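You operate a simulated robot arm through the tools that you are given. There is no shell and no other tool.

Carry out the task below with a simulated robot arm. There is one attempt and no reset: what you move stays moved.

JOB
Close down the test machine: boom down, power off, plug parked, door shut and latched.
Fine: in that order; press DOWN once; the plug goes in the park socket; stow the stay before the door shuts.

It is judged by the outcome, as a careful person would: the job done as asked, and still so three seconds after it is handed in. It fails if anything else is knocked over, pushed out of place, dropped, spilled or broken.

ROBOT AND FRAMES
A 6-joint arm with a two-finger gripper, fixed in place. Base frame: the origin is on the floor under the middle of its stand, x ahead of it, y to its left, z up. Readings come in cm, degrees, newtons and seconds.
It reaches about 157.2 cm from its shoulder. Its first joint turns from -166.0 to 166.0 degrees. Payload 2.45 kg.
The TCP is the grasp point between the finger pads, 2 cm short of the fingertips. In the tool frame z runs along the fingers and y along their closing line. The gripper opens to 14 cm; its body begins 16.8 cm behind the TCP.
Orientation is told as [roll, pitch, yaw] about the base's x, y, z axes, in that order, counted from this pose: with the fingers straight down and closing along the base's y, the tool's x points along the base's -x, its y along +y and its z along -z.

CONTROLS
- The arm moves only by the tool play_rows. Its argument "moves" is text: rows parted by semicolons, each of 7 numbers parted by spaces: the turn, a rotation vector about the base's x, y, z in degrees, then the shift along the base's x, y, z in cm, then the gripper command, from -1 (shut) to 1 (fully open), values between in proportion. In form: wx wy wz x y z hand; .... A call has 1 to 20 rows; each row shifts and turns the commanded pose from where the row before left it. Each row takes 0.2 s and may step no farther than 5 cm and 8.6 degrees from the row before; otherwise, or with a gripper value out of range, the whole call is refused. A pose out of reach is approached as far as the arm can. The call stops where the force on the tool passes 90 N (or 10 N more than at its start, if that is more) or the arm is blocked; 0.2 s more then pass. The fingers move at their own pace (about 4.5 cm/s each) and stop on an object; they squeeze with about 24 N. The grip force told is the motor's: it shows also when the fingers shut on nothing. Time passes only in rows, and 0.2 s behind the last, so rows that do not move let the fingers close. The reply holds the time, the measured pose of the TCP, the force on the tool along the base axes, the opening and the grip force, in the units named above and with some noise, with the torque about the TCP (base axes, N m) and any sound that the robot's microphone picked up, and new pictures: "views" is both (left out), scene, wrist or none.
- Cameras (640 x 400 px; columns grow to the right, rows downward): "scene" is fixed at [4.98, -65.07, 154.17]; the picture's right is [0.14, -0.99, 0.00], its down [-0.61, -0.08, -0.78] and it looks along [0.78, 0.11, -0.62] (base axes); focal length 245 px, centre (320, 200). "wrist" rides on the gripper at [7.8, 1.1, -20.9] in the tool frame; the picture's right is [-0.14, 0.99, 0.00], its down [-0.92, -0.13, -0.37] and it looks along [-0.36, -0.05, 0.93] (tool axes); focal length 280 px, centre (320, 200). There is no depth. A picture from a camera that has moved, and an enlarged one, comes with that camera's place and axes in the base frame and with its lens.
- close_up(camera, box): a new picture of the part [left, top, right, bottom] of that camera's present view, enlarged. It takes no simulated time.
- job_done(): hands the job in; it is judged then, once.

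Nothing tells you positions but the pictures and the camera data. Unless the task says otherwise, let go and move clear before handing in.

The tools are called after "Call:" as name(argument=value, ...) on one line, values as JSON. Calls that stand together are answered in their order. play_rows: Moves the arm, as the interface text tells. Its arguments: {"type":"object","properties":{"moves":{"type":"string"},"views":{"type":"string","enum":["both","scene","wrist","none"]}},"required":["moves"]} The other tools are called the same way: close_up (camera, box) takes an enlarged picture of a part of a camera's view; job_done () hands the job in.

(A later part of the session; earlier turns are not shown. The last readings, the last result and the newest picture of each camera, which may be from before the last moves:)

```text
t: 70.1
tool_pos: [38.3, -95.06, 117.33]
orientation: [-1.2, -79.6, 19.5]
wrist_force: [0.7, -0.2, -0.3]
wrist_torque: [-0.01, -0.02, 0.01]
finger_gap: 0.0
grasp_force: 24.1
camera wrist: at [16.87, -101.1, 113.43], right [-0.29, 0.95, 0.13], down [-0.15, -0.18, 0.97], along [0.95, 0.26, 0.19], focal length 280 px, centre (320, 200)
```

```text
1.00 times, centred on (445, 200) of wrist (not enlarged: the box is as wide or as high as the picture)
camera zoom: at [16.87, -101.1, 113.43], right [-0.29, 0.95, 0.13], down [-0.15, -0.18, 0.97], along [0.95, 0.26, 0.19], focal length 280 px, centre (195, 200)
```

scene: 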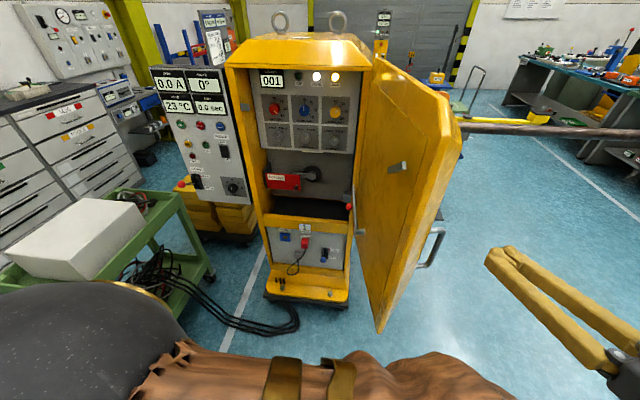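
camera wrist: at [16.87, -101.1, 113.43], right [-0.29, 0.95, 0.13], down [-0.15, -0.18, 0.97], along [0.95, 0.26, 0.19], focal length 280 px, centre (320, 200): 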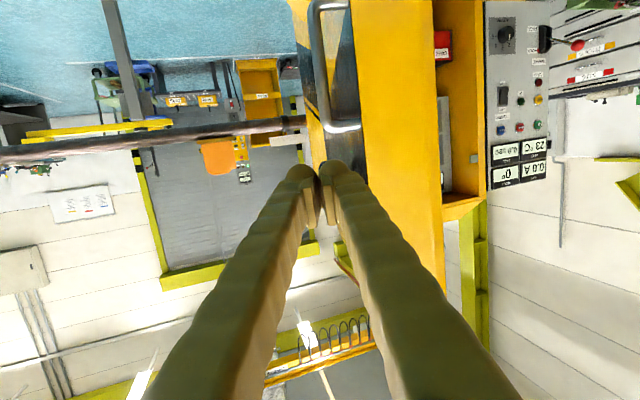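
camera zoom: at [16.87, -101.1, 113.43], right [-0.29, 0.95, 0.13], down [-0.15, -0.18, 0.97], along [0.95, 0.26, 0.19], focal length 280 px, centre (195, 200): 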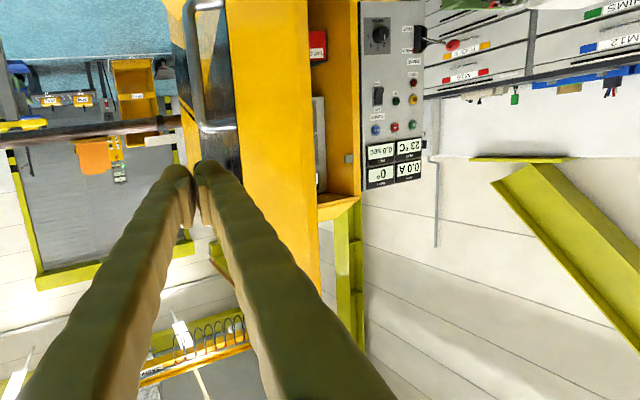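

Call:
close_up(camera="wrist", box=[270, 0, 450, 170])

Call:
close_up(camera="wrist", box=[280, 140, 460, 310])

```text
2.35 times, centred on (360, 85) of wrist
camera zoom: at [16.87, -101.1, 113.43], right [-0.29, 0.95, 0.13], down [-0.15, -0.18, 0.97], along [0.95, 0.26, 0.19], focal length 660 px, centre (226, 471)
```

zoom: 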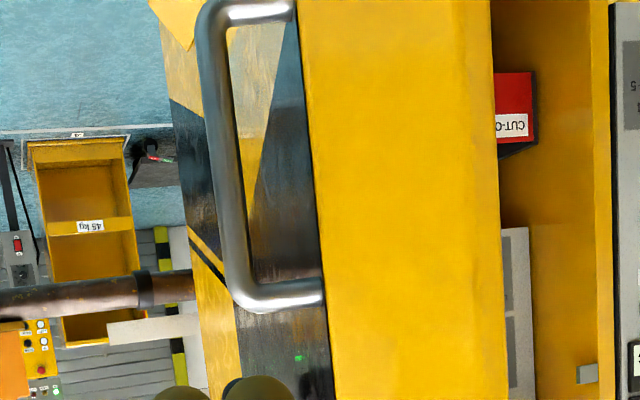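

```text
2.35 times, centred on (370, 225) of wrist
camera zoom: at [16.87, -101.1, 113.43], right [-0.29, 0.95, 0.13], down [-0.15, -0.18, 0.97], along [0.95, 0.26, 0.19], focal length 660 px, centre (202, 141)
```

zoom: 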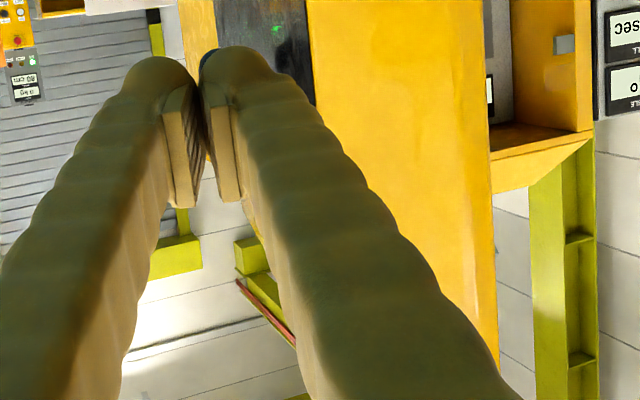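

Call:
play_rows(moves="0 0 0 0 -1 4 -1;0 0 0 0 -1 4 -1;0 0 0 0 0 0 -1", views="wrist")

Call:
close_up(camera="wrist", box=[270, 20, 430, 170])

```text
t: 70.9
tool_pos: [38.17, -96.99, 125.37]
orientation: [-1.1, -79.7, 19.4]
wrist_force: [0.1, -0.2, -0.2]
wrist_torque: [-0.01, -0.03, -0.01]
finger_gap: 0.0
grasp_force: 24.1
camera wrist: at [16.8, -103.03, 121.56], right [-0.29, 0.95, 0.13], down [-0.15, -0.18, 0.97], along [0.95, 0.26, 0.19], focal length 280 px, centre (320, 200)
```

wrist: 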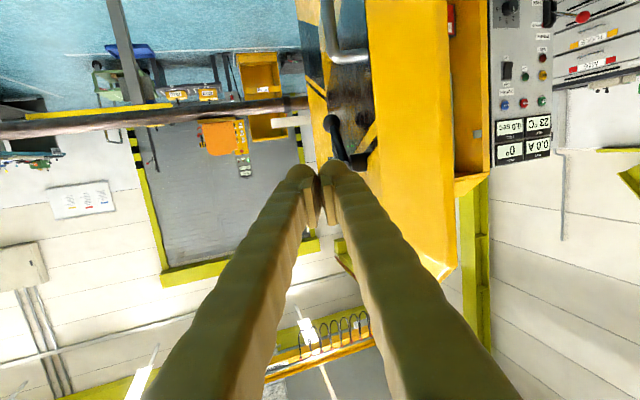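

```text
2.67 times, centred on (350, 95) of wrist
camera zoom: at [16.8, -103.03, 121.56], right [-0.29, 0.95, 0.13], down [-0.15, -0.18, 0.97], along [0.95, 0.26, 0.19], focal length 748 px, centre (240, 480)
```

zoom: 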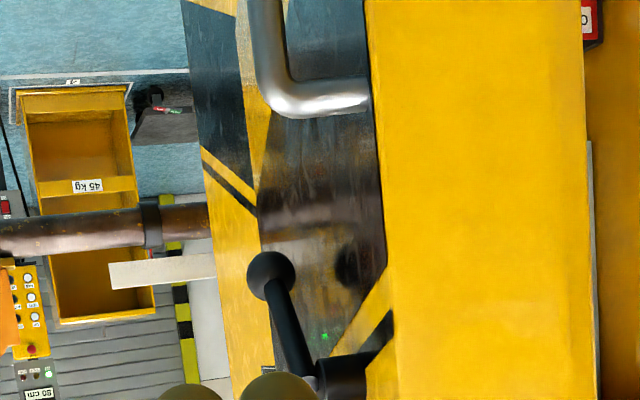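

There is a black latch lever on the outer face at about (50,-88), z 118–126, above the D-handle. I'll push on the door just above it, at z≈130.5, so I'll move to a point clear of the face first.

Call:
play_rows(moves="0 0 0 3.2 0 1.3 -1;0 0 0 3.2 0 1.3 -1;0 0 0 3.2 0 1.3 -1;0 0 0 3.2 0.5 1.2 -1;0 0 0 0 0 0 -1", views="both")

Call:
close_up(camera="wrist", box=[250, 20, 450, 220])

```text
t: 72.1
tool_pos: [51.03, -96.37, 130.45]
orientation: [-0.9, -79.6, 19.3]
wrist_force: [0.8, 0.5, -0.2]
wrist_torque: [0.01, 0.01, 0.03]
finger_gap: 0.0
grasp_force: 24.4
camera wrist: at [29.67, -102.45, 126.57], right [-0.29, 0.95, 0.13], down [-0.15, -0.18, 0.97], along [0.95, 0.26, 0.19], focal length 280 px, centre (320, 200)
```

scene: 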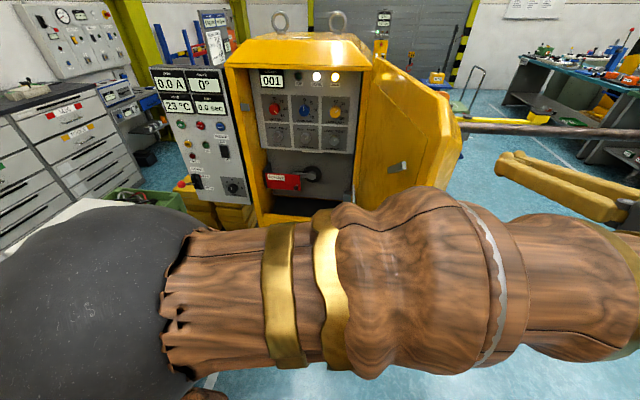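
wrist: 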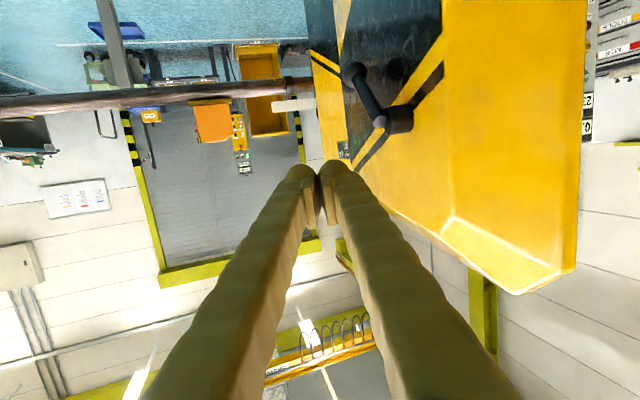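

```text
2.00 times, centred on (350, 120) of wrist
camera zoom: at [29.67, -102.45, 126.57], right [-0.29, 0.95, 0.13], down [-0.15, -0.18, 0.97], along [0.95, 0.26, 0.19], focal length 561 px, centre (260, 360)
```

zoom: 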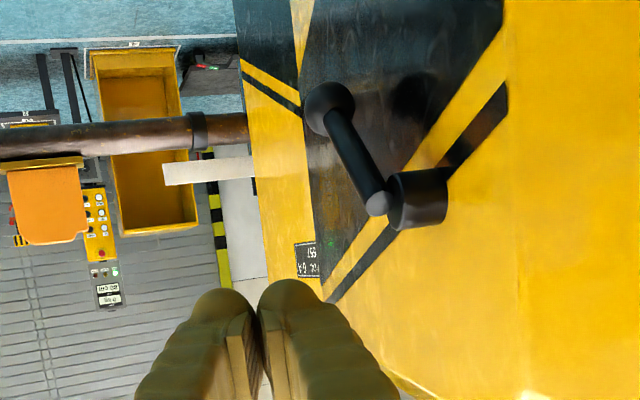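

The lever runs from its hub (54,-88,125) down toward the hinge, in line with the latch bar inside. I'll push the door at z≈131.5, above the hub and below the top edge, following the door's arc at a modest speed.

Call:
play_rows(moves="0 0 0 0.9 2.3 0.6 -1;0 0 0 0.9 2.3 0.4 -1;0 0 0 0.5 1.6 0 -1;0 0 0 -0.6 2 0 -1;0 0 0 -0.7 2 0 -1;0 0 0 -0.7 2 0 -1;0 0 0 -0.6 2 0 -1;0 0 0 -0.5 2 0 -1;0 0 0 0 0 0 -1", views="both")

```text
t: 74.1
tool_pos: [50.38, -80.26, 131.33]
orientation: [-1.2, -79.5, 19.5]
wrist_force: [0.0, -0.5, 0.0]
wrist_torque: [-0.05, -0.01, -0.01]
finger_gap: 0.0
grasp_force: 24.2
camera wrist: at [28.95, -86.25, 127.55], right [-0.29, 0.95, 0.13], down [-0.15, -0.18, 0.97], along [0.95, 0.26, 0.19], focal length 280 px, centre (320, 200)
```

scene: 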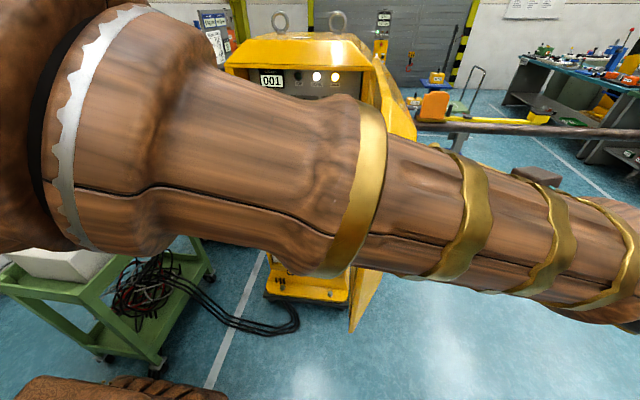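
wrist: 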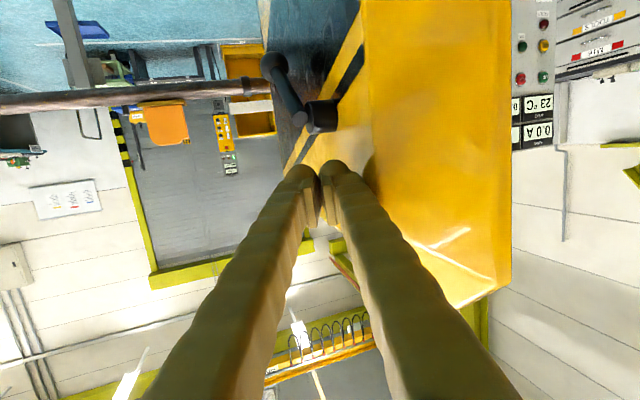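

The door is following. I'll continue along the arc.

Call:
play_rows(moves="0 0 0 -0.3 2.1 0 -1;0 0 0 -0.3 2.1 0 -1;0 0 0 -0.3 2.1 0 -1;0 0 0 -0.3 2.1 0 -1;0 0 0 0.05 1.95 0 -1;0 0 0 0.05 1.95 0 -1;0 0 0 0.05 1.95 0 -1;0 0 0 0.05 1.95 0 -1;0 0 0 0.4 1.9 0 -1;0 0 0 0.4 1.9 0 -1;0 0 0 0.4 1.9 0 -1;0 0 0 0.4 1.9 0 -1;0 0 0 0 0 0 -1", views="both")

```text
t: 76.9
tool_pos: [50.97, -56.43, 131.41]
orientation: [-1.1, -79.6, 19.5]
wrist_force: [-0.6, -1.0, 0.1]
wrist_torque: [-0.01, 0.02, -0.01]
finger_gap: 0.01
grasp_force: 24.2
camera wrist: at [29.61, -62.47, 127.53], right [-0.29, 0.95, 0.13], down [-0.15, -0.18, 0.97], along [0.95, 0.26, 0.19], focal length 280 px, centre (320, 200)
```

scene: 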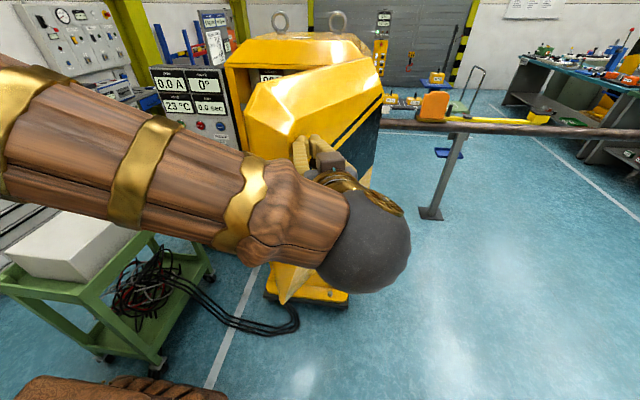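
wrist: 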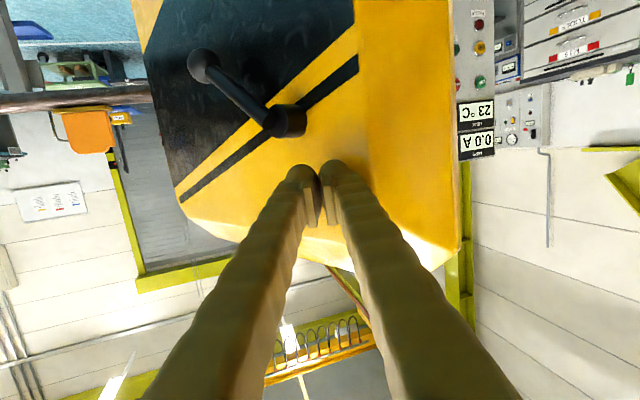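

The door is closing well, with contact just above the lever hub. I'll continue round and gradually straighten the fingers.

Call:
play_rows(moves="0 0 0 0.75 1.78 0 -1;0 0 0 0.75 1.78 0 -1;0 0 0 0.75 1.78 0 -1;0 0 0 0.75 1.78 0 -1;0 0 0 1 1.65 0 -1;0 0 0 1 1.65 0 -1;0 0 0 1 1.65 0 -1;0 0 0 1 1.65 0 -1;0 0 -1 1.25 1.48 0 -1;0 0 -1 1.25 1.48 0 -1;0 0 -1 1.25 1.48 0 -1;0 0 -1 1.25 1.48 0 -1;0 0 0 0 0 0 -1", views="both")

```text
t: 79.7
tool_pos: [62.61, -37.02, 131.49]
orientation: [-1.1, -79.5, 15.6]
wrist_force: [-0.6, -0.1, 0.4]
wrist_torque: [0.0, -0.01, 0.01]
finger_gap: 0.01
grasp_force: 24.0
camera wrist: at [40.96, -41.39, 127.61], right [-0.22, 0.97, 0.13], down [-0.16, -0.17, 0.97], along [0.96, 0.2, 0.19], focal length 280 px, centre (320, 200)
```

scene: 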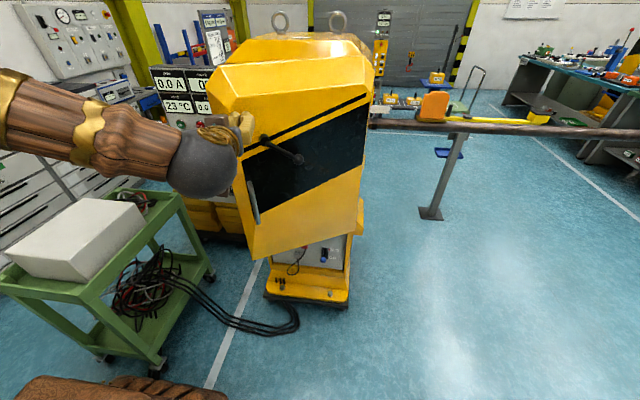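
wrist: 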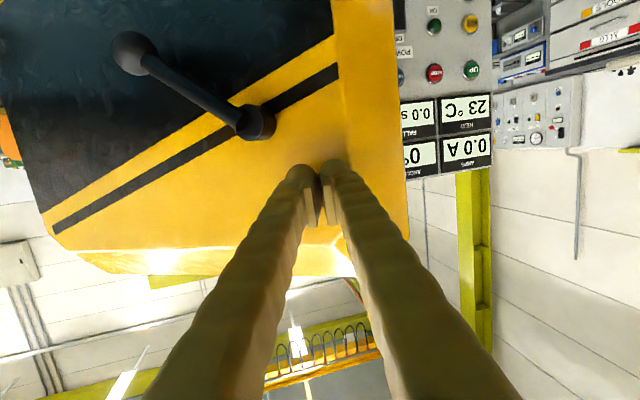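

Call:
play_rows(moves="0 0 -2 1.6 1.3 0 -1;0 0 -2 1.6 1.3 0 -1;0 0 -2 1.6 1.3 0 -1;0 0 -2 1.6 1.3 0 -1;0 0 -2 1.6 0.9 0 -1;0 0 -2 1.6 0.9 0 -1;0 0 -2 1.4 0.7 0 -1;0 0 0 0 0 0 -1", views="both")

```text
t: 81.5
tool_pos: [73.83, -29.16, 131.3]
orientation: [-1.0, -79.6, 1.4]
wrist_force: [0.3, 0.9, -0.2]
wrist_torque: [-0.05, -0.02, -0.03]
finger_gap: 0.02
grasp_force: 24.3
camera wrist: at [51.67, -28.33, 127.5], right [0.02, 0.99, 0.13], down [-0.19, -0.13, 0.97], along [0.98, -0.04, 0.19], focal length 280 px, centre (320, 200)
```

scene: 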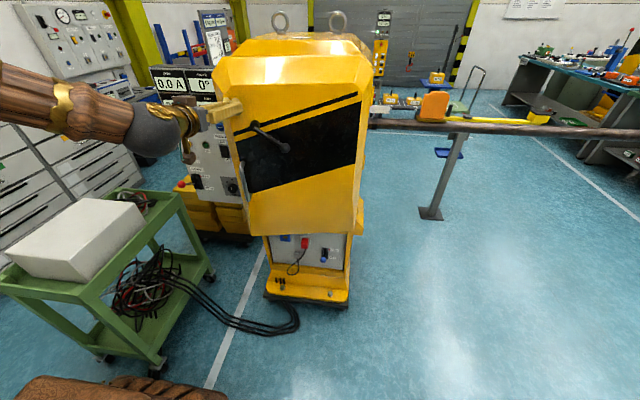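
wrist: 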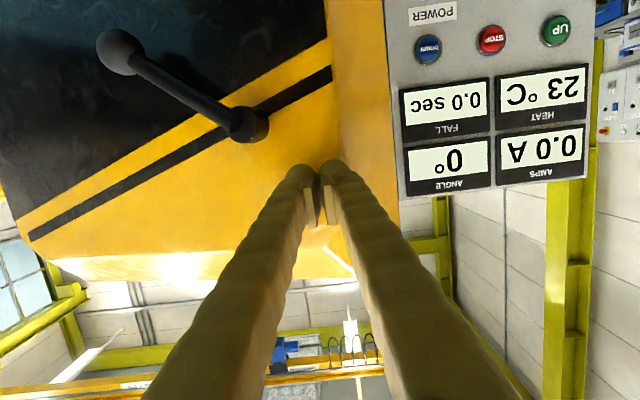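

The door is nearly shut. I'll push straight in slowly until it meets the frame.

Call:
play_rows(moves="0 0 0 1.2 0.3 0 -1;0 0 0 1.2 0.3 0 -1;0 0 0 1.2 0.2 0 -1;0 0 0 1.2 0.2 0 -1;0 0 0 1 0 0 -1;0 0 0 0 0 0 -1", views="both")

Call:
close_up(camera="scene", box=[190, 40, 390, 300])

```text
t: 82.9
tool_pos: [79.44, -28.19, 131.33]
orientation: [-1.2, -79.6, 1.6]
wrist_force: [-0.1, 0.3, 0.2]
wrist_torque: [0.0, -0.03, -0.01]
finger_gap: 0.0
grasp_force: 24.2
camera wrist: at [57.45, -27.34, 127.52], right [0.02, 0.99, 0.13], down [-0.19, -0.13, 0.97], along [0.98, -0.04, 0.19], focal length 280 px, centre (320, 200)
```

scene: 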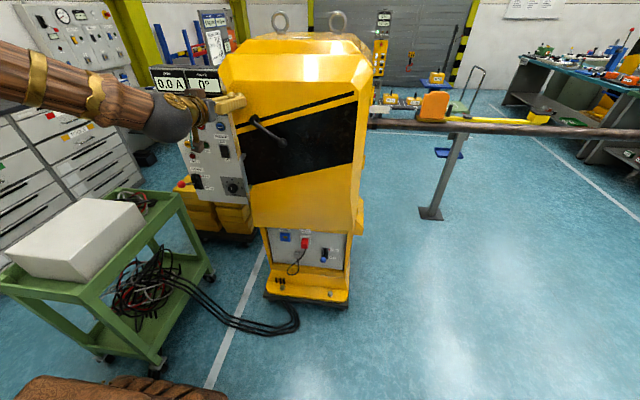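
wrist: 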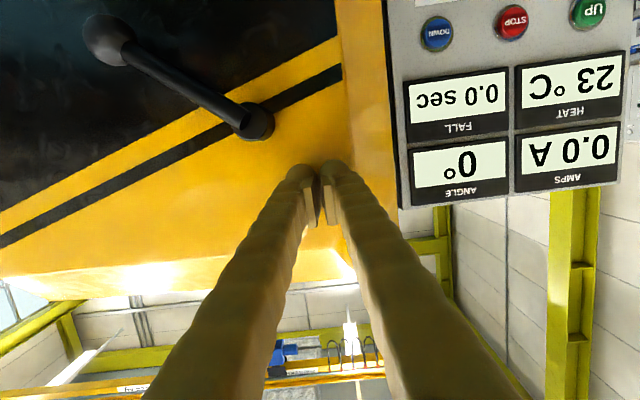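

```text
1.54 times, centred on (290, 170) of scene
camera zoom: at [4.98, -65.07, 154.17], right [0.14, -0.99, 0.0], down [-0.61, -0.08, -0.78], along [0.78, 0.11, -0.62], focal length 377 px, centre (366, 246)
```

zoom: 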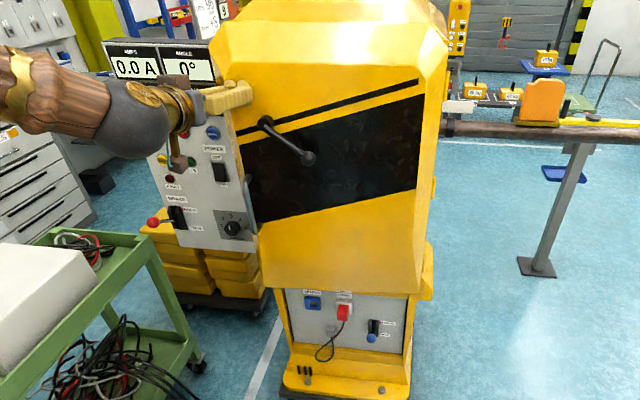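

Call:
play_rows(moves="0 0 0 0.8 0 0 -1;0 0 0 0.8 0 0 -1;0 0 0 0.8 0 0 -1;0 0 0 0 0 0 -1", views="none")

```text
t: 83.9
tool_pos: [82.04, -28.11, 131.31]
orientation: [-1.0, -79.6, 1.5]
wrist_force: [-0.1, -0.1, -1.0]
wrist_torque: [0.0, 0.0, 0.01]
finger_gap: 0.01
grasp_force: 23.8
```

Call:
play_rows(moves="0 0 0 0.8 0 0 -1;0 0 0 0.8 0 0 -1;0 0 0 0 0 0 -1", views="both")

Call:
close_up(camera="scene", box=[200, 40, 380, 240])

```text
t: 84.5
tool_pos: [82.97, -28.07, 131.44]
orientation: [-1.3, -79.4, 1.6]
wrist_force: [-46.7, 5.3, 7.2]
wrist_torque: [0.03, -0.61, -0.02]
finger_gap: 0.6
grasp_force: 29.8
stopped in row 2: the force on the tool passed its limit at 126 N (the readings are from after the stop); the commanded pose is now the measured one
camera wrist: at [60.78, -27.22, 127.54], right [0.02, 0.99, 0.13], down [-0.19, -0.12, 0.97], along [0.98, -0.04, 0.19], focal length 280 px, centre (320, 200)
```

scene: 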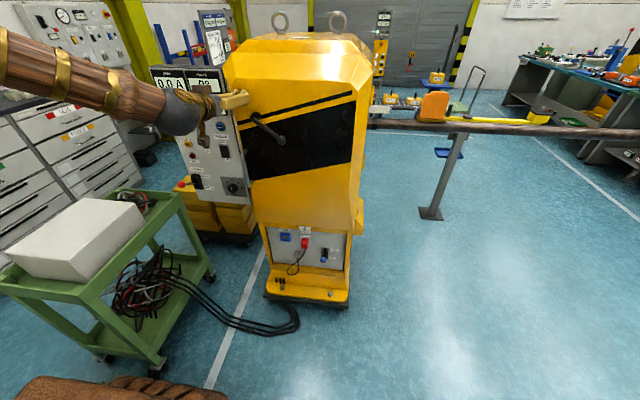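
wrist: 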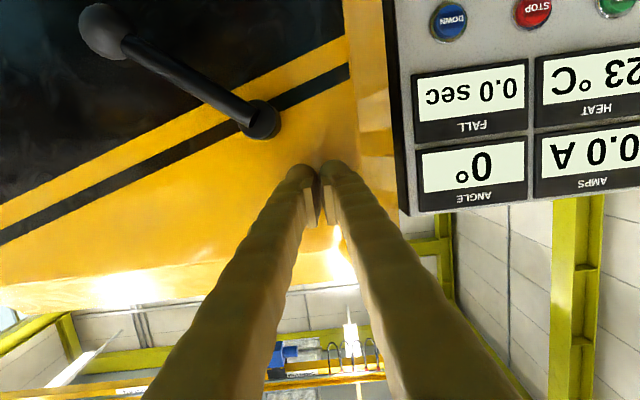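

```text
2.00 times, centred on (290, 140) of scene
camera zoom: at [4.98, -65.07, 154.17], right [0.14, -0.99, 0.0], down [-0.61, -0.08, -0.78], along [0.78, 0.11, -0.62], focal length 490 px, centre (380, 320)
```

zoom: 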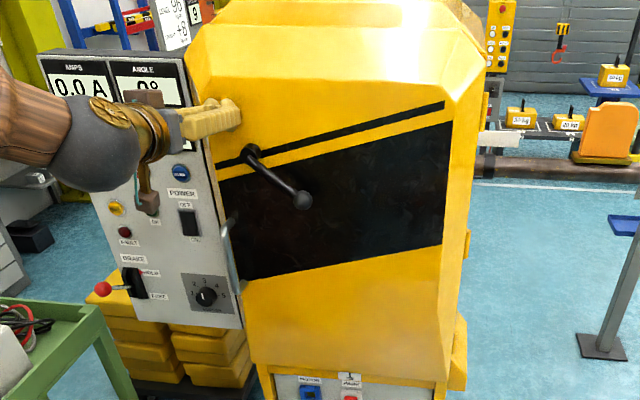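

The door is against the frame; the outer face is at x≈85. The latch lever hub is now at about (82.5,-32,125.4) and its ball at (82,-41.3,118.2). Raising the ball to level should swing the inner bar behind the keeper, so I'll back off and bring the fingers below the ball.

Call:
play_rows(moves="0 0 0 -3 0 0 -1;0 0 0 -4 0 0 -1;0 0 0 -2 -2.6 -3.4 -1;0 0 0 0 -2.7 -3.7 -1;0 0 0 0 -2.7 -3.7 -1;0 0 0 0 -2.7 -3.7 -1;0 0 0 0 -2.6 -3.7 -1;0 0 0 0 0 0 -1", views="both")

Call:
close_up(camera="scene", box=[200, 40, 380, 300])

```text
t: 86.3
tool_pos: [73.95, -41.35, 113.35]
orientation: [-1.1, -79.3, 1.4]
wrist_force: [0.7, 0.0, -0.4]
wrist_torque: [0.01, 0.02, 0.01]
finger_gap: 0.0
grasp_force: 28.9
camera wrist: at [51.76, -40.58, 109.43], right [0.02, 0.99, 0.13], down [-0.19, -0.13, 0.97], along [0.98, -0.04, 0.19], focal length 280 px, centre (320, 200)
```

scene: 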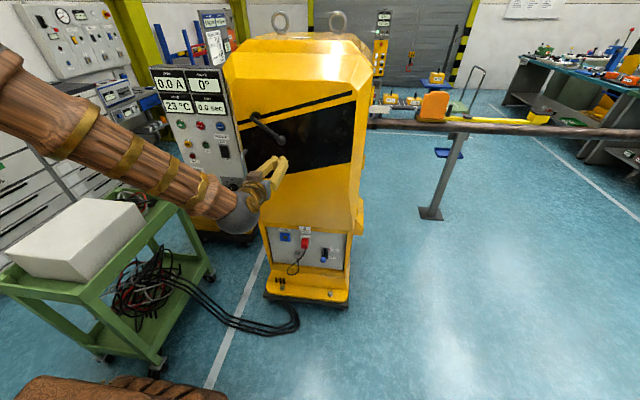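
wrist: 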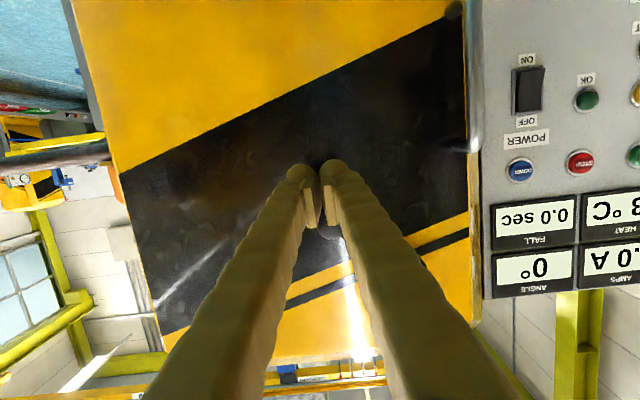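

```text
1.54 times, centred on (290, 170) of scene
camera zoom: at [4.98, -65.07, 154.17], right [0.14, -0.99, 0.0], down [-0.61, -0.08, -0.78], along [0.78, 0.11, -0.62], focal length 377 px, centre (366, 246)
```

zoom: 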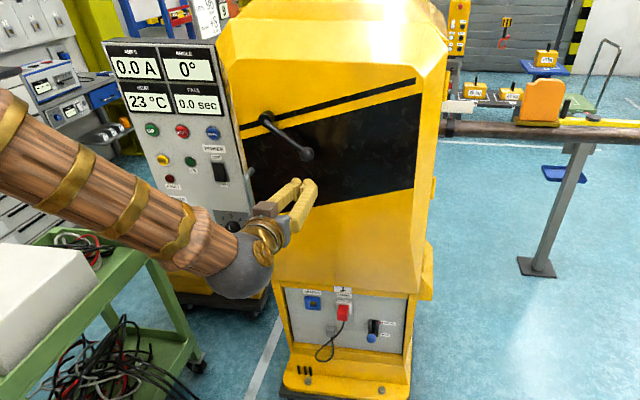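

Call:
play_rows(moves="0 0 0 3 0 0 -1;0 0 0 3 0 0 -1;0 0 0 1.5 0 0 -1;0 0 0 0.6 0 0 -1;0 0 0 0 0 0 -1", views="wrist")

Call:
close_up(camera="scene", box=[230, 90, 310, 180])

Call:
close_up(camera="wrist", box=[240, 100, 420, 300])

```text
t: 87.5
tool_pos: [82.05, -41.28, 112.89]
orientation: [-1.0, -79.4, 1.4]
wrist_force: [0.5, -0.4, -0.2]
wrist_torque: [0.0, -0.02, 0.0]
finger_gap: 0.0
grasp_force: 29.6
camera wrist: at [59.96, -40.46, 109.19], right [0.02, 0.99, 0.13], down [-0.19, -0.13, 0.97], along [0.98, -0.04, 0.19], focal length 280 px, centre (320, 200)
```

wrist: 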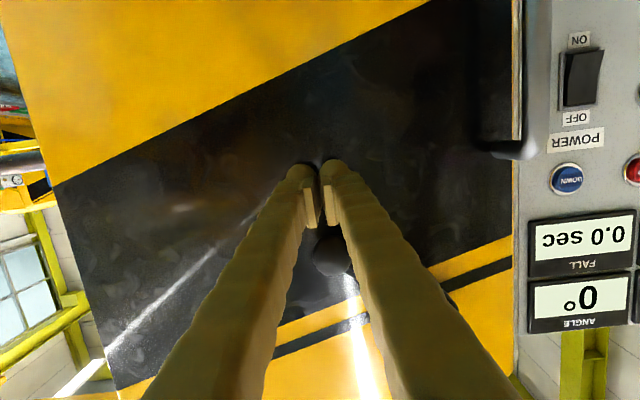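

```text
4.44 times, centred on (270, 135) of scene
camera zoom: at [4.98, -65.07, 154.17], right [0.14, -0.99, 0.0], down [-0.61, -0.08, -0.78], along [0.78, 0.11, -0.62], focal length 1088 px, centre (542, 489)
```

zoom: 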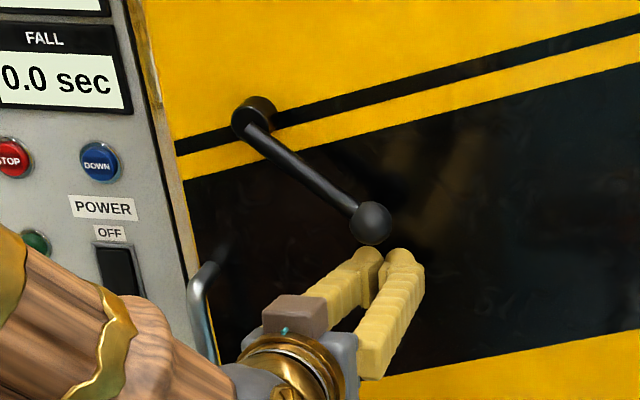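

```text
2.00 times, centred on (330, 200) of wrist
camera zoom: at [59.96, -40.46, 109.19], right [0.02, 0.99, 0.13], down [-0.19, -0.13, 0.97], along [0.98, -0.04, 0.19], focal length 561 px, centre (300, 200)
```

zoom: 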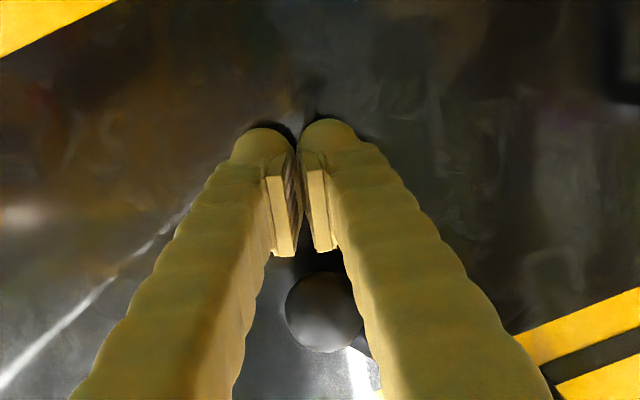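

The fingers are directly beneath the ball. I'll lift it along its arc and watch the force.

Call:
play_rows(moves="0 0 0 0 0 1 -1;0 0 0 0 0 1 -1;0 0 0 0 -0.1 0.8 -1;0 0 0 0 -0.3 0.9 -1;0 0 0 0 -0.3 0.9 -1;0 0 0 0 0 0 -1", views="wrist")

Call:
close_up(camera="scene", box=[230, 90, 310, 180])

```text
t: 88.9
tool_pos: [82.19, -42.05, 117.71]
orientation: [-1.1, -79.4, 1.4]
wrist_force: [-0.6, 0.5, -0.6]
wrist_torque: [-0.02, -0.06, -0.01]
finger_gap: 0.01
grasp_force: 28.7
camera wrist: at [60.04, -41.25, 113.83], right [0.02, 0.99, 0.13], down [-0.19, -0.13, 0.97], along [0.98, -0.04, 0.19], focal length 280 px, centre (320, 200)
```

wrist: 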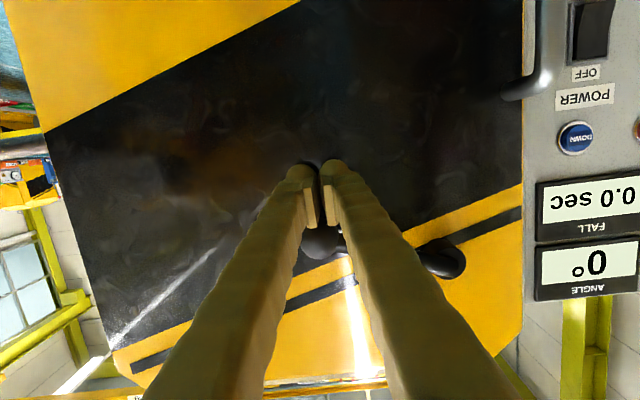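

```text
4.44 times, centred on (270, 135) of scene
camera zoom: at [4.98, -65.07, 154.17], right [0.14, -0.99, 0.0], down [-0.61, -0.08, -0.78], along [0.78, 0.11, -0.62], focal length 1088 px, centre (542, 489)
```

zoom: 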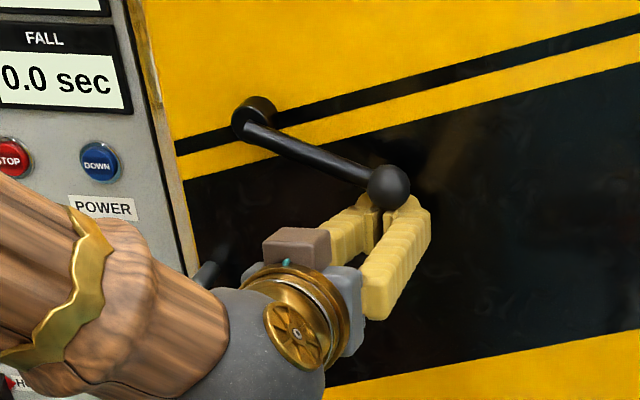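

The lever is turning easily. I'll continue up to level.

Call:
play_rows(moves="0 0 0 0 -0.25 0.9 -1;0 0 0 0 -0.2 0.9 -1;0 0 0 0 -0.15 0.9 -1;0 0 0 0 -0.1 0.9 -1;0 0 0 0 0 0 -1", views="wrist")

Call:
close_up(camera="scene", box=[230, 90, 310, 180])

```text
t: 90.1
tool_pos: [82.18, -42.68, 121.2]
orientation: [-1.3, -79.4, 1.5]
wrist_force: [-0.6, 0.3, 0.1]
wrist_torque: [-0.01, 0.01, -0.01]
finger_gap: 0.02
grasp_force: 29.5
camera wrist: at [60.08, -41.94, 117.38], right [0.02, 0.99, 0.13], down [-0.19, -0.13, 0.97], along [0.98, -0.04, 0.19], focal length 280 px, centre (320, 200)
```

wrist: 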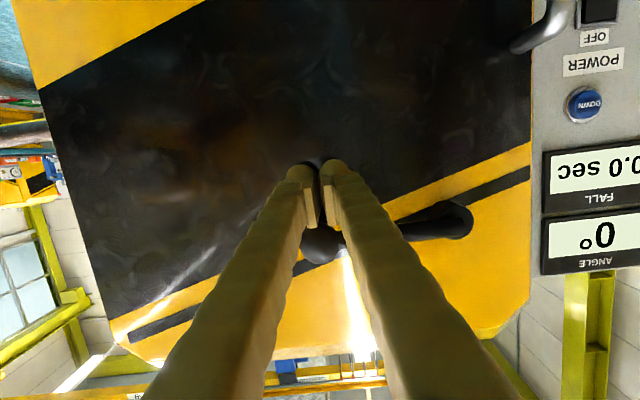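

```text
4.44 times, centred on (270, 135) of scene
camera zoom: at [4.98, -65.07, 154.17], right [0.14, -0.99, 0.0], down [-0.61, -0.08, -0.78], along [0.78, 0.11, -0.62], focal length 1088 px, centre (542, 489)
```

zoom: 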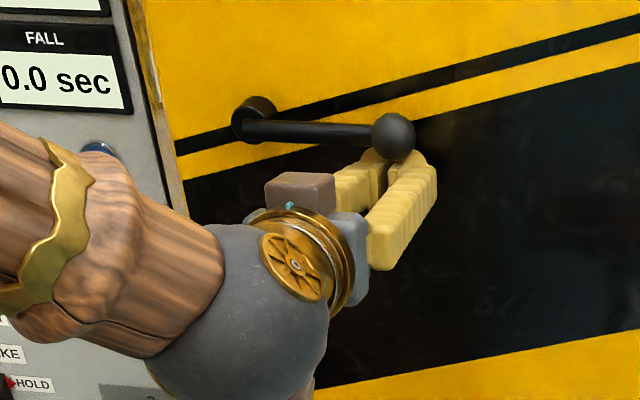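

Call:
play_rows(moves="0 0 0 0 0 0.6 -1;0 0 0 0 0 0.6 -1;0 0 0 0 0 0 -1", views="none")

Call:
close_up(camera="scene", box=[230, 90, 310, 180])

```text
t: 90.9
tool_pos: [82.18, -42.83, 121.87]
orientation: [-0.1, -79.0, 0.4]
wrist_force: [-1.7, -5.5, -67.9]
wrist_torque: [0.27, -0.43, -0.64]
finger_gap: 0.0
grasp_force: 29.6
```

```text
4.44 times, centred on (270, 135) of scene
camera zoom: at [4.98, -65.07, 154.17], right [0.14, -0.99, 0.0], down [-0.61, -0.08, -0.78], along [0.78, 0.11, -0.62], focal length 1088 px, centre (542, 489)
```

zoom: 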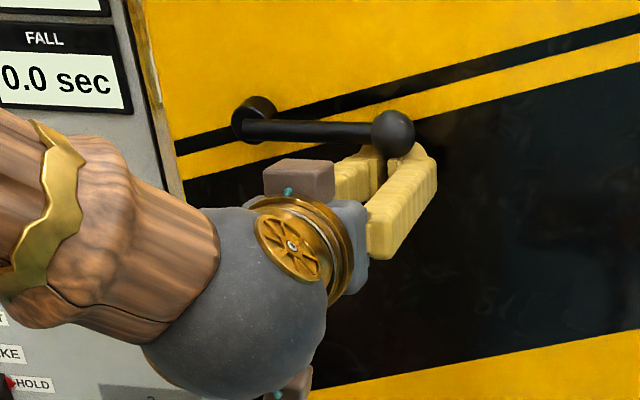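

The lever reached a firm stop exactly level, which should be the latched position. I'll lower the fingers away, retreat and check that it stays.

Call:
play_rows(moves="0 0 0 0 0 -1 -1;0 0 0 0 0 -2 -1;0 0 0 -3 0 -1 -1;0 0 0 -4 0 0 -1;0 0 0 -4 0 0 -1;0 0 0 -3 2 2 -1;0 0 0 0 0 0 -1", views="both")

Call:
close_up(camera="scene", box=[210, 60, 390, 300])

Call:
close_up(camera="wrist", box=[200, 60, 640, 330])

```text
t: 92.5
tool_pos: [68.19, -40.79, 120.57]
orientation: [-1.1, -79.4, 1.6]
wrist_force: [-1.3, -0.3, -0.4]
wrist_torque: [0.01, 0.02, 0.01]
finger_gap: 0.0
grasp_force: 29.3
camera wrist: at [46.06, -39.95, 116.74], right [0.02, 0.99, 0.13], down [-0.19, -0.13, 0.97], along [0.98, -0.04, 0.19], focal length 280 px, centre (320, 200)
```

scene: 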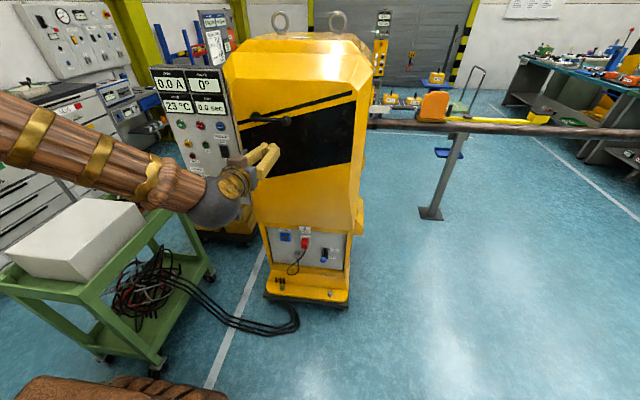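
wrist: 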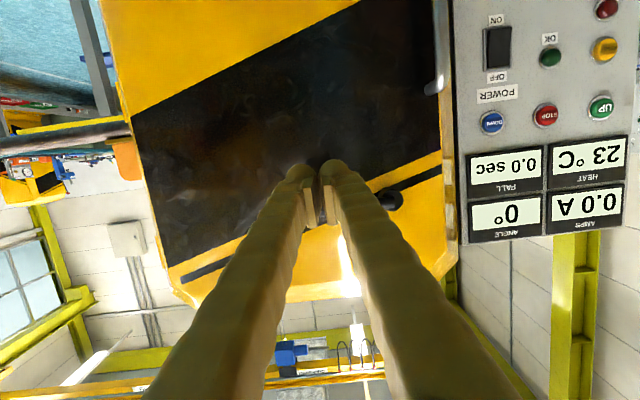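

```text
1.67 times, centred on (300, 180) of scene
camera zoom: at [4.98, -65.07, 154.17], right [0.14, -0.99, 0.0], down [-0.61, -0.08, -0.78], along [0.78, 0.11, -0.62], focal length 408 px, centre (353, 233)
```

zoom: 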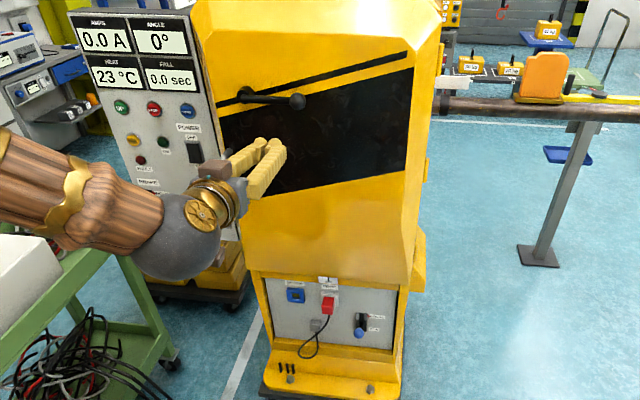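

```text
1.45 times, centred on (420, 195) of wrist
camera zoom: at [46.06, -39.95, 116.74], right [0.02, 0.99, 0.13], down [-0.19, -0.13, 0.97], along [0.98, -0.04, 0.19], focal length 408 px, centre (174, 207)
```

zoom: 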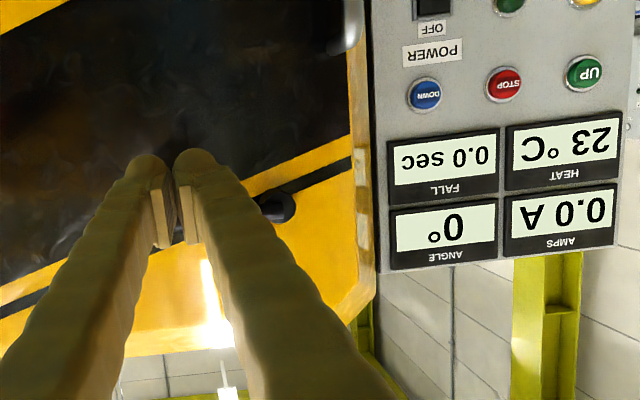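

Call:
close_up(camera="scene", box=[210, 180, 290, 260])

Call:
close_up(camera="scene", box=[330, 30, 400, 100])

Call:
close_up(camera="scene", box=[210, 40, 310, 140])

Call:
close_up(camera="scene", box=[330, 180, 400, 270])

```text
5.00 times, centred on (250, 220) of scene
camera zoom: at [4.98, -65.07, 154.17], right [0.14, -0.99, 0.0], down [-0.61, -0.08, -0.78], along [0.78, 0.11, -0.62], focal length 1224 px, centre (670, 100)
```

zoom: 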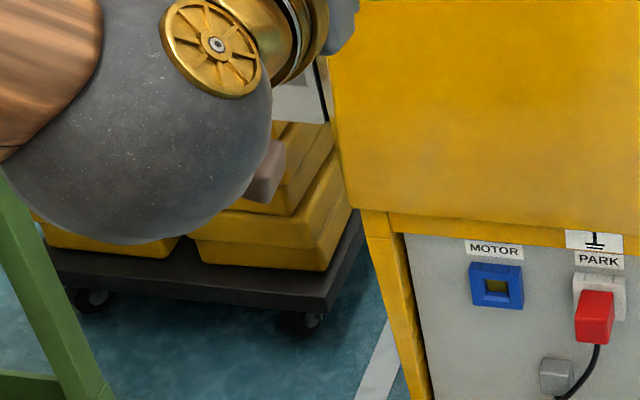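

```text
5.71 times, centred on (365, 65) of scene
camera zoom: at [4.98, -65.07, 154.17], right [0.14, -0.99, 0.0], down [-0.61, -0.08, -0.78], along [0.78, 0.11, -0.62], focal length 1399 px, centre (63, 971)
```

zoom: 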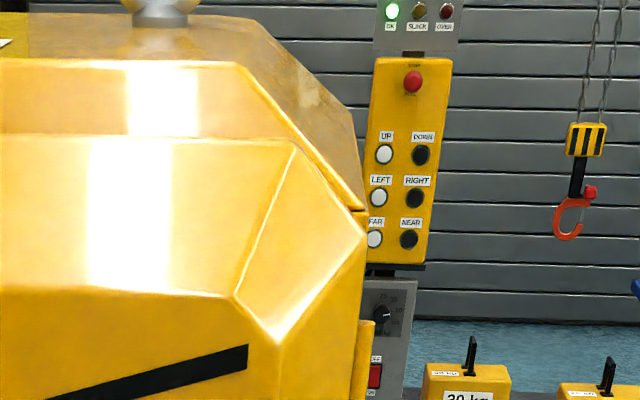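

```text
4.00 times, centred on (260, 90) of scene
camera zoom: at [4.98, -65.07, 154.17], right [0.14, -0.99, 0.0], down [-0.61, -0.08, -0.78], along [0.78, 0.11, -0.62], focal length 979 px, centre (560, 640)
```

zoom: 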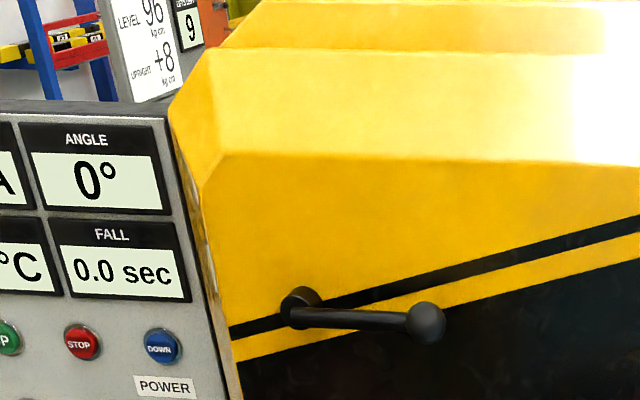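

```text
4.44 times, centred on (365, 225) of scene
camera zoom: at [4.98, -65.07, 154.17], right [0.14, -0.99, 0.0], down [-0.61, -0.08, -0.78], along [0.78, 0.11, -0.62], focal length 1088 px, centre (120, 89)
```

zoom: 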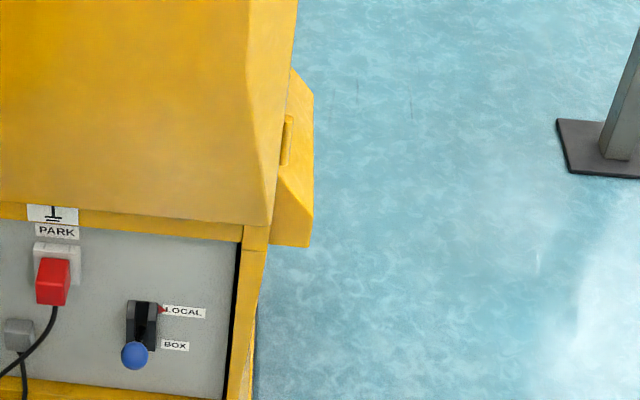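

The door sits parallel to the cabinet front and the lever stays level. To confirm the latch really holds, I'll grip the D-handle lightly and give it a gentle tug. First I'll line up on the handle at about (82,-25.8), z≈107.

Call:
play_rows(moves="0 6.5 0 0 3 -1 -0.29;0 6.5 0 0 3 -2 -0.29;0 6.5 0 0 3 -3 -0.29;0 0 0 0 3 -3 -0.29;0 0 0 1 3 -3.3 -0.29;0 0 0 0 0 0 -0.29", views="both")

Call:
close_up(camera="wrist", box=[220, 60, 460, 260])

```text
t: 93.9
tool_pos: [69.01, -25.88, 108.12]
orientation: [-0.3, -60.0, 0.4]
wrist_force: [-0.7, 0.1, -0.4]
wrist_torque: [0.0, 0.01, 0.02]
finger_gap: 4.98
grasp_force: 0.1
camera wrist: at [46.85, -25.01, 111.9], right [0.06, 0.99, 0.12], down [0.14, -0.13, 0.98], along [0.99, -0.04, -0.15], focal length 280 px, centre (320, 200)
```

scene: 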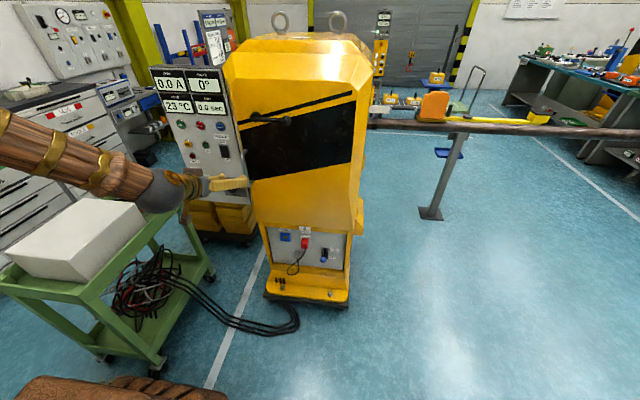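
wrist: 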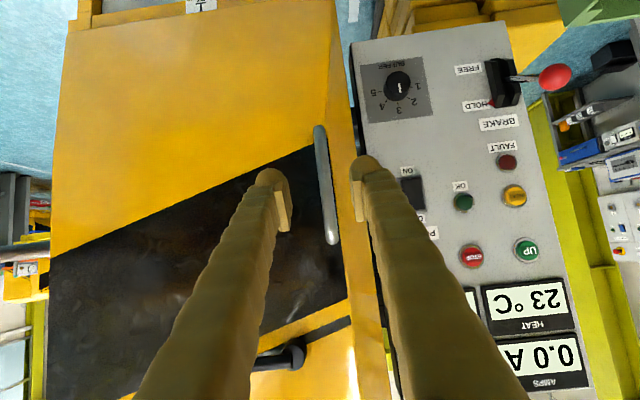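

```text
2.00 times, centred on (340, 160) of wrist
camera zoom: at [46.85, -25.01, 111.9], right [0.06, 0.99, 0.12], down [0.14, -0.13, 0.98], along [0.99, -0.04, -0.15], focal length 561 px, centre (280, 280)
```

zoom: 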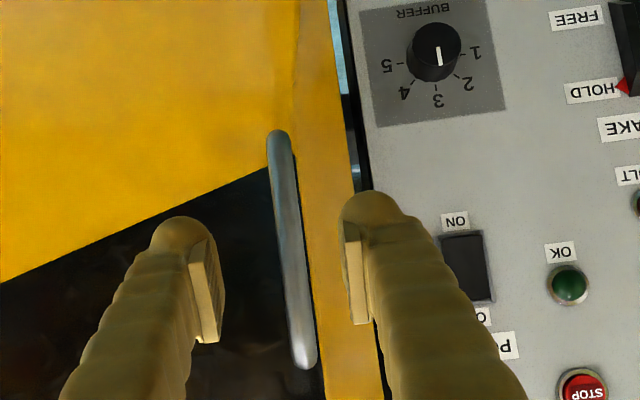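

The handle is centred between the fingers. I'll advance, close on it and pull gently.

Call:
play_rows(moves="0 0 0 4 0 -1 -0.29;0 0 0 4 0 -1 -0.29;0 0 0 2.5 0 -0.5 -0.29;0 0 0 1.5 0 0 -0.29;0 0 0 0 0 0 -0.29", views="wrist")

Call:
close_up(camera="wrist", box=[220, 60, 460, 260])

```text
t: 95.1
tool_pos: [81.15, -25.83, 105.81]
orientation: [-0.2, -59.9, 0.4]
wrist_force: [1.5, -0.6, -1.0]
wrist_torque: [0.01, -0.03, 0.0]
finger_gap: 4.96
grasp_force: 0.1
camera wrist: at [58.96, -25.0, 109.5], right [0.06, 0.99, 0.12], down [0.14, -0.13, 0.98], along [0.99, -0.04, -0.15], focal length 280 px, centre (320, 200)
```

wrist: 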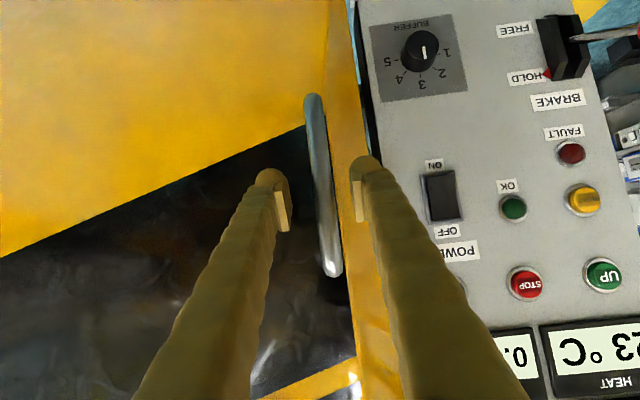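

```text
2.00 times, centred on (340, 160) of wrist
camera zoom: at [58.96, -25.0, 109.5], right [0.06, 0.99, 0.12], down [0.14, -0.13, 0.98], along [0.99, -0.04, -0.15], focal length 561 px, centre (280, 280)
```

zoom: 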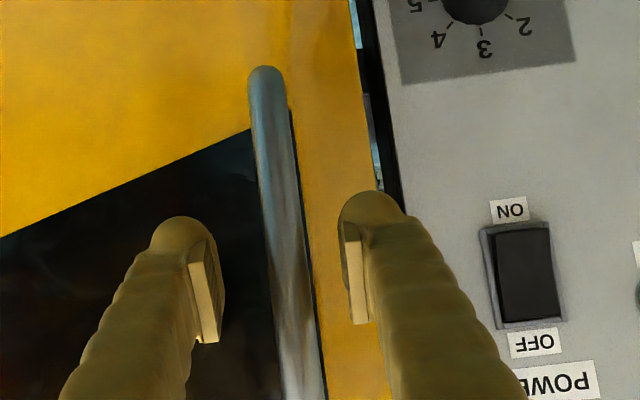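

Call:
play_rows(moves="0 0 0 0 0 0 -1;0 0 0 0 0 0 -1;0 0 0 0 0 0 -1;0 0 0 0 0 0 -1", views="none")

```text
t: 96.1
tool_pos: [81.1, -25.48, 105.83]
orientation: [-0.1, -59.9, 0.7]
wrist_force: [-10.7, 54.8, 1.5]
wrist_torque: [0.87, 0.15, -0.09]
finger_gap: 1.19
grasp_force: 39.1
```

Call:
play_rows(moves="0 0 0 0 0.3 0 -1;0 0 0 0 0.2 0 -1;0 0 0 0 0 0 -1", views="none")

```text
t: 96.9
tool_pos: [81.09, -25.59, 105.71]
orientation: [-0.2, -60.0, 0.4]
wrist_force: [2.2, -14.1, 1.2]
wrist_torque: [-0.24, 0.16, -0.07]
finger_gap: 1.18
grasp_force: 38.3
```

Call:
play_rows(moves="0 0 0 -0.2 -0.05 0 -1;0 0 0 -0.2 0 0 -1;0 0 0 0 0 0 -1", views="none")

```text
t: 97.7
tool_pos: [80.8, -25.67, 105.69]
orientation: [-0.2, -60.0, 0.4]
wrist_force: [22.7, -62.7, 6.0]
wrist_torque: [-0.96, -0.33, 0.24]
finger_gap: 1.19
grasp_force: 38.5
```

The handle resists with over 20 N after only a few millimetres, while the unlatched door swung freely before, so the latch is holding. I'll relax the pull, let go and back away.

Call:
play_rows(moves="0 0 0 0.3 -0.3 0 -1;0 0 0 0 0 0 -0.29;0 0 0 0 0 0 -0.29;0 0 0 0 0 0 -0.29;0 0 0 -3 0 0.5 -0.29;0 0 0 -4 0 1 -0.29;0 0 0 -4 -1 2 -0.29;0 0 0 0 0 0 -0.29", views="both")

Call:
close_up(camera="scene", box=[140, 40, 390, 300])

```text
t: 99.5
tool_pos: [70.16, -26.53, 109.0]
orientation: [-0.2, -59.9, 0.7]
wrist_force: [-0.4, -0.4, 0.4]
wrist_torque: [-0.03, -0.01, -0.01]
finger_gap: 4.96
grasp_force: 0.1
camera wrist: at [47.95, -25.7, 112.89], right [0.06, 0.99, 0.12], down [0.14, -0.13, 0.98], along [0.99, -0.04, -0.15], focal length 280 px, centre (320, 200)
```

scene: 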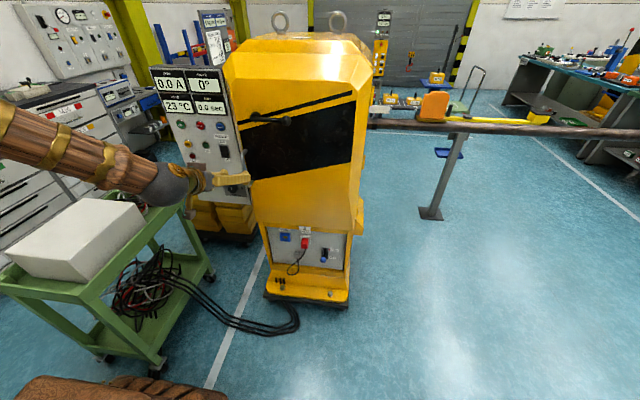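
wrist: 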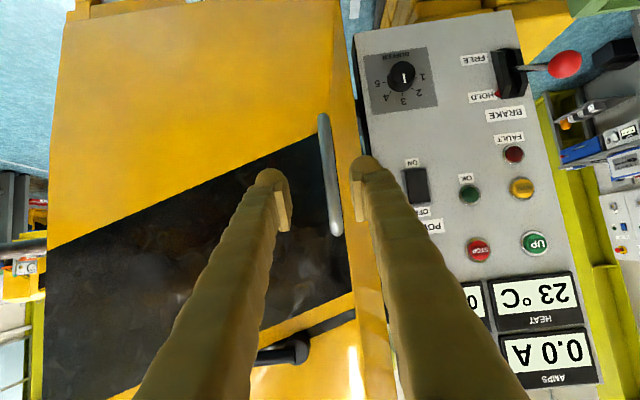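

```text
1.54 times, centred on (265, 170) of scene
camera zoom: at [4.98, -65.07, 154.17], right [0.14, -0.99, 0.0], down [-0.61, -0.08, -0.78], along [0.78, 0.11, -0.62], focal length 377 px, centre (405, 246)
```

zoom: 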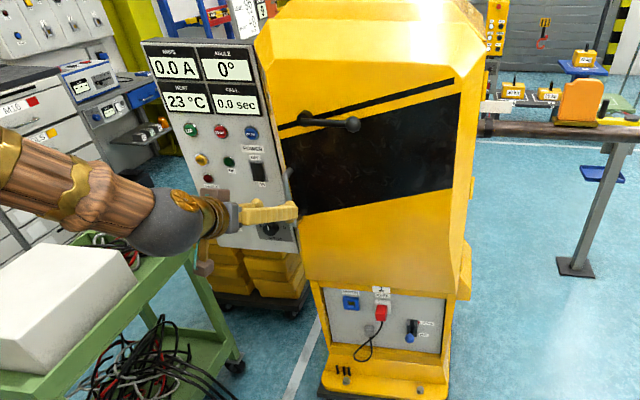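

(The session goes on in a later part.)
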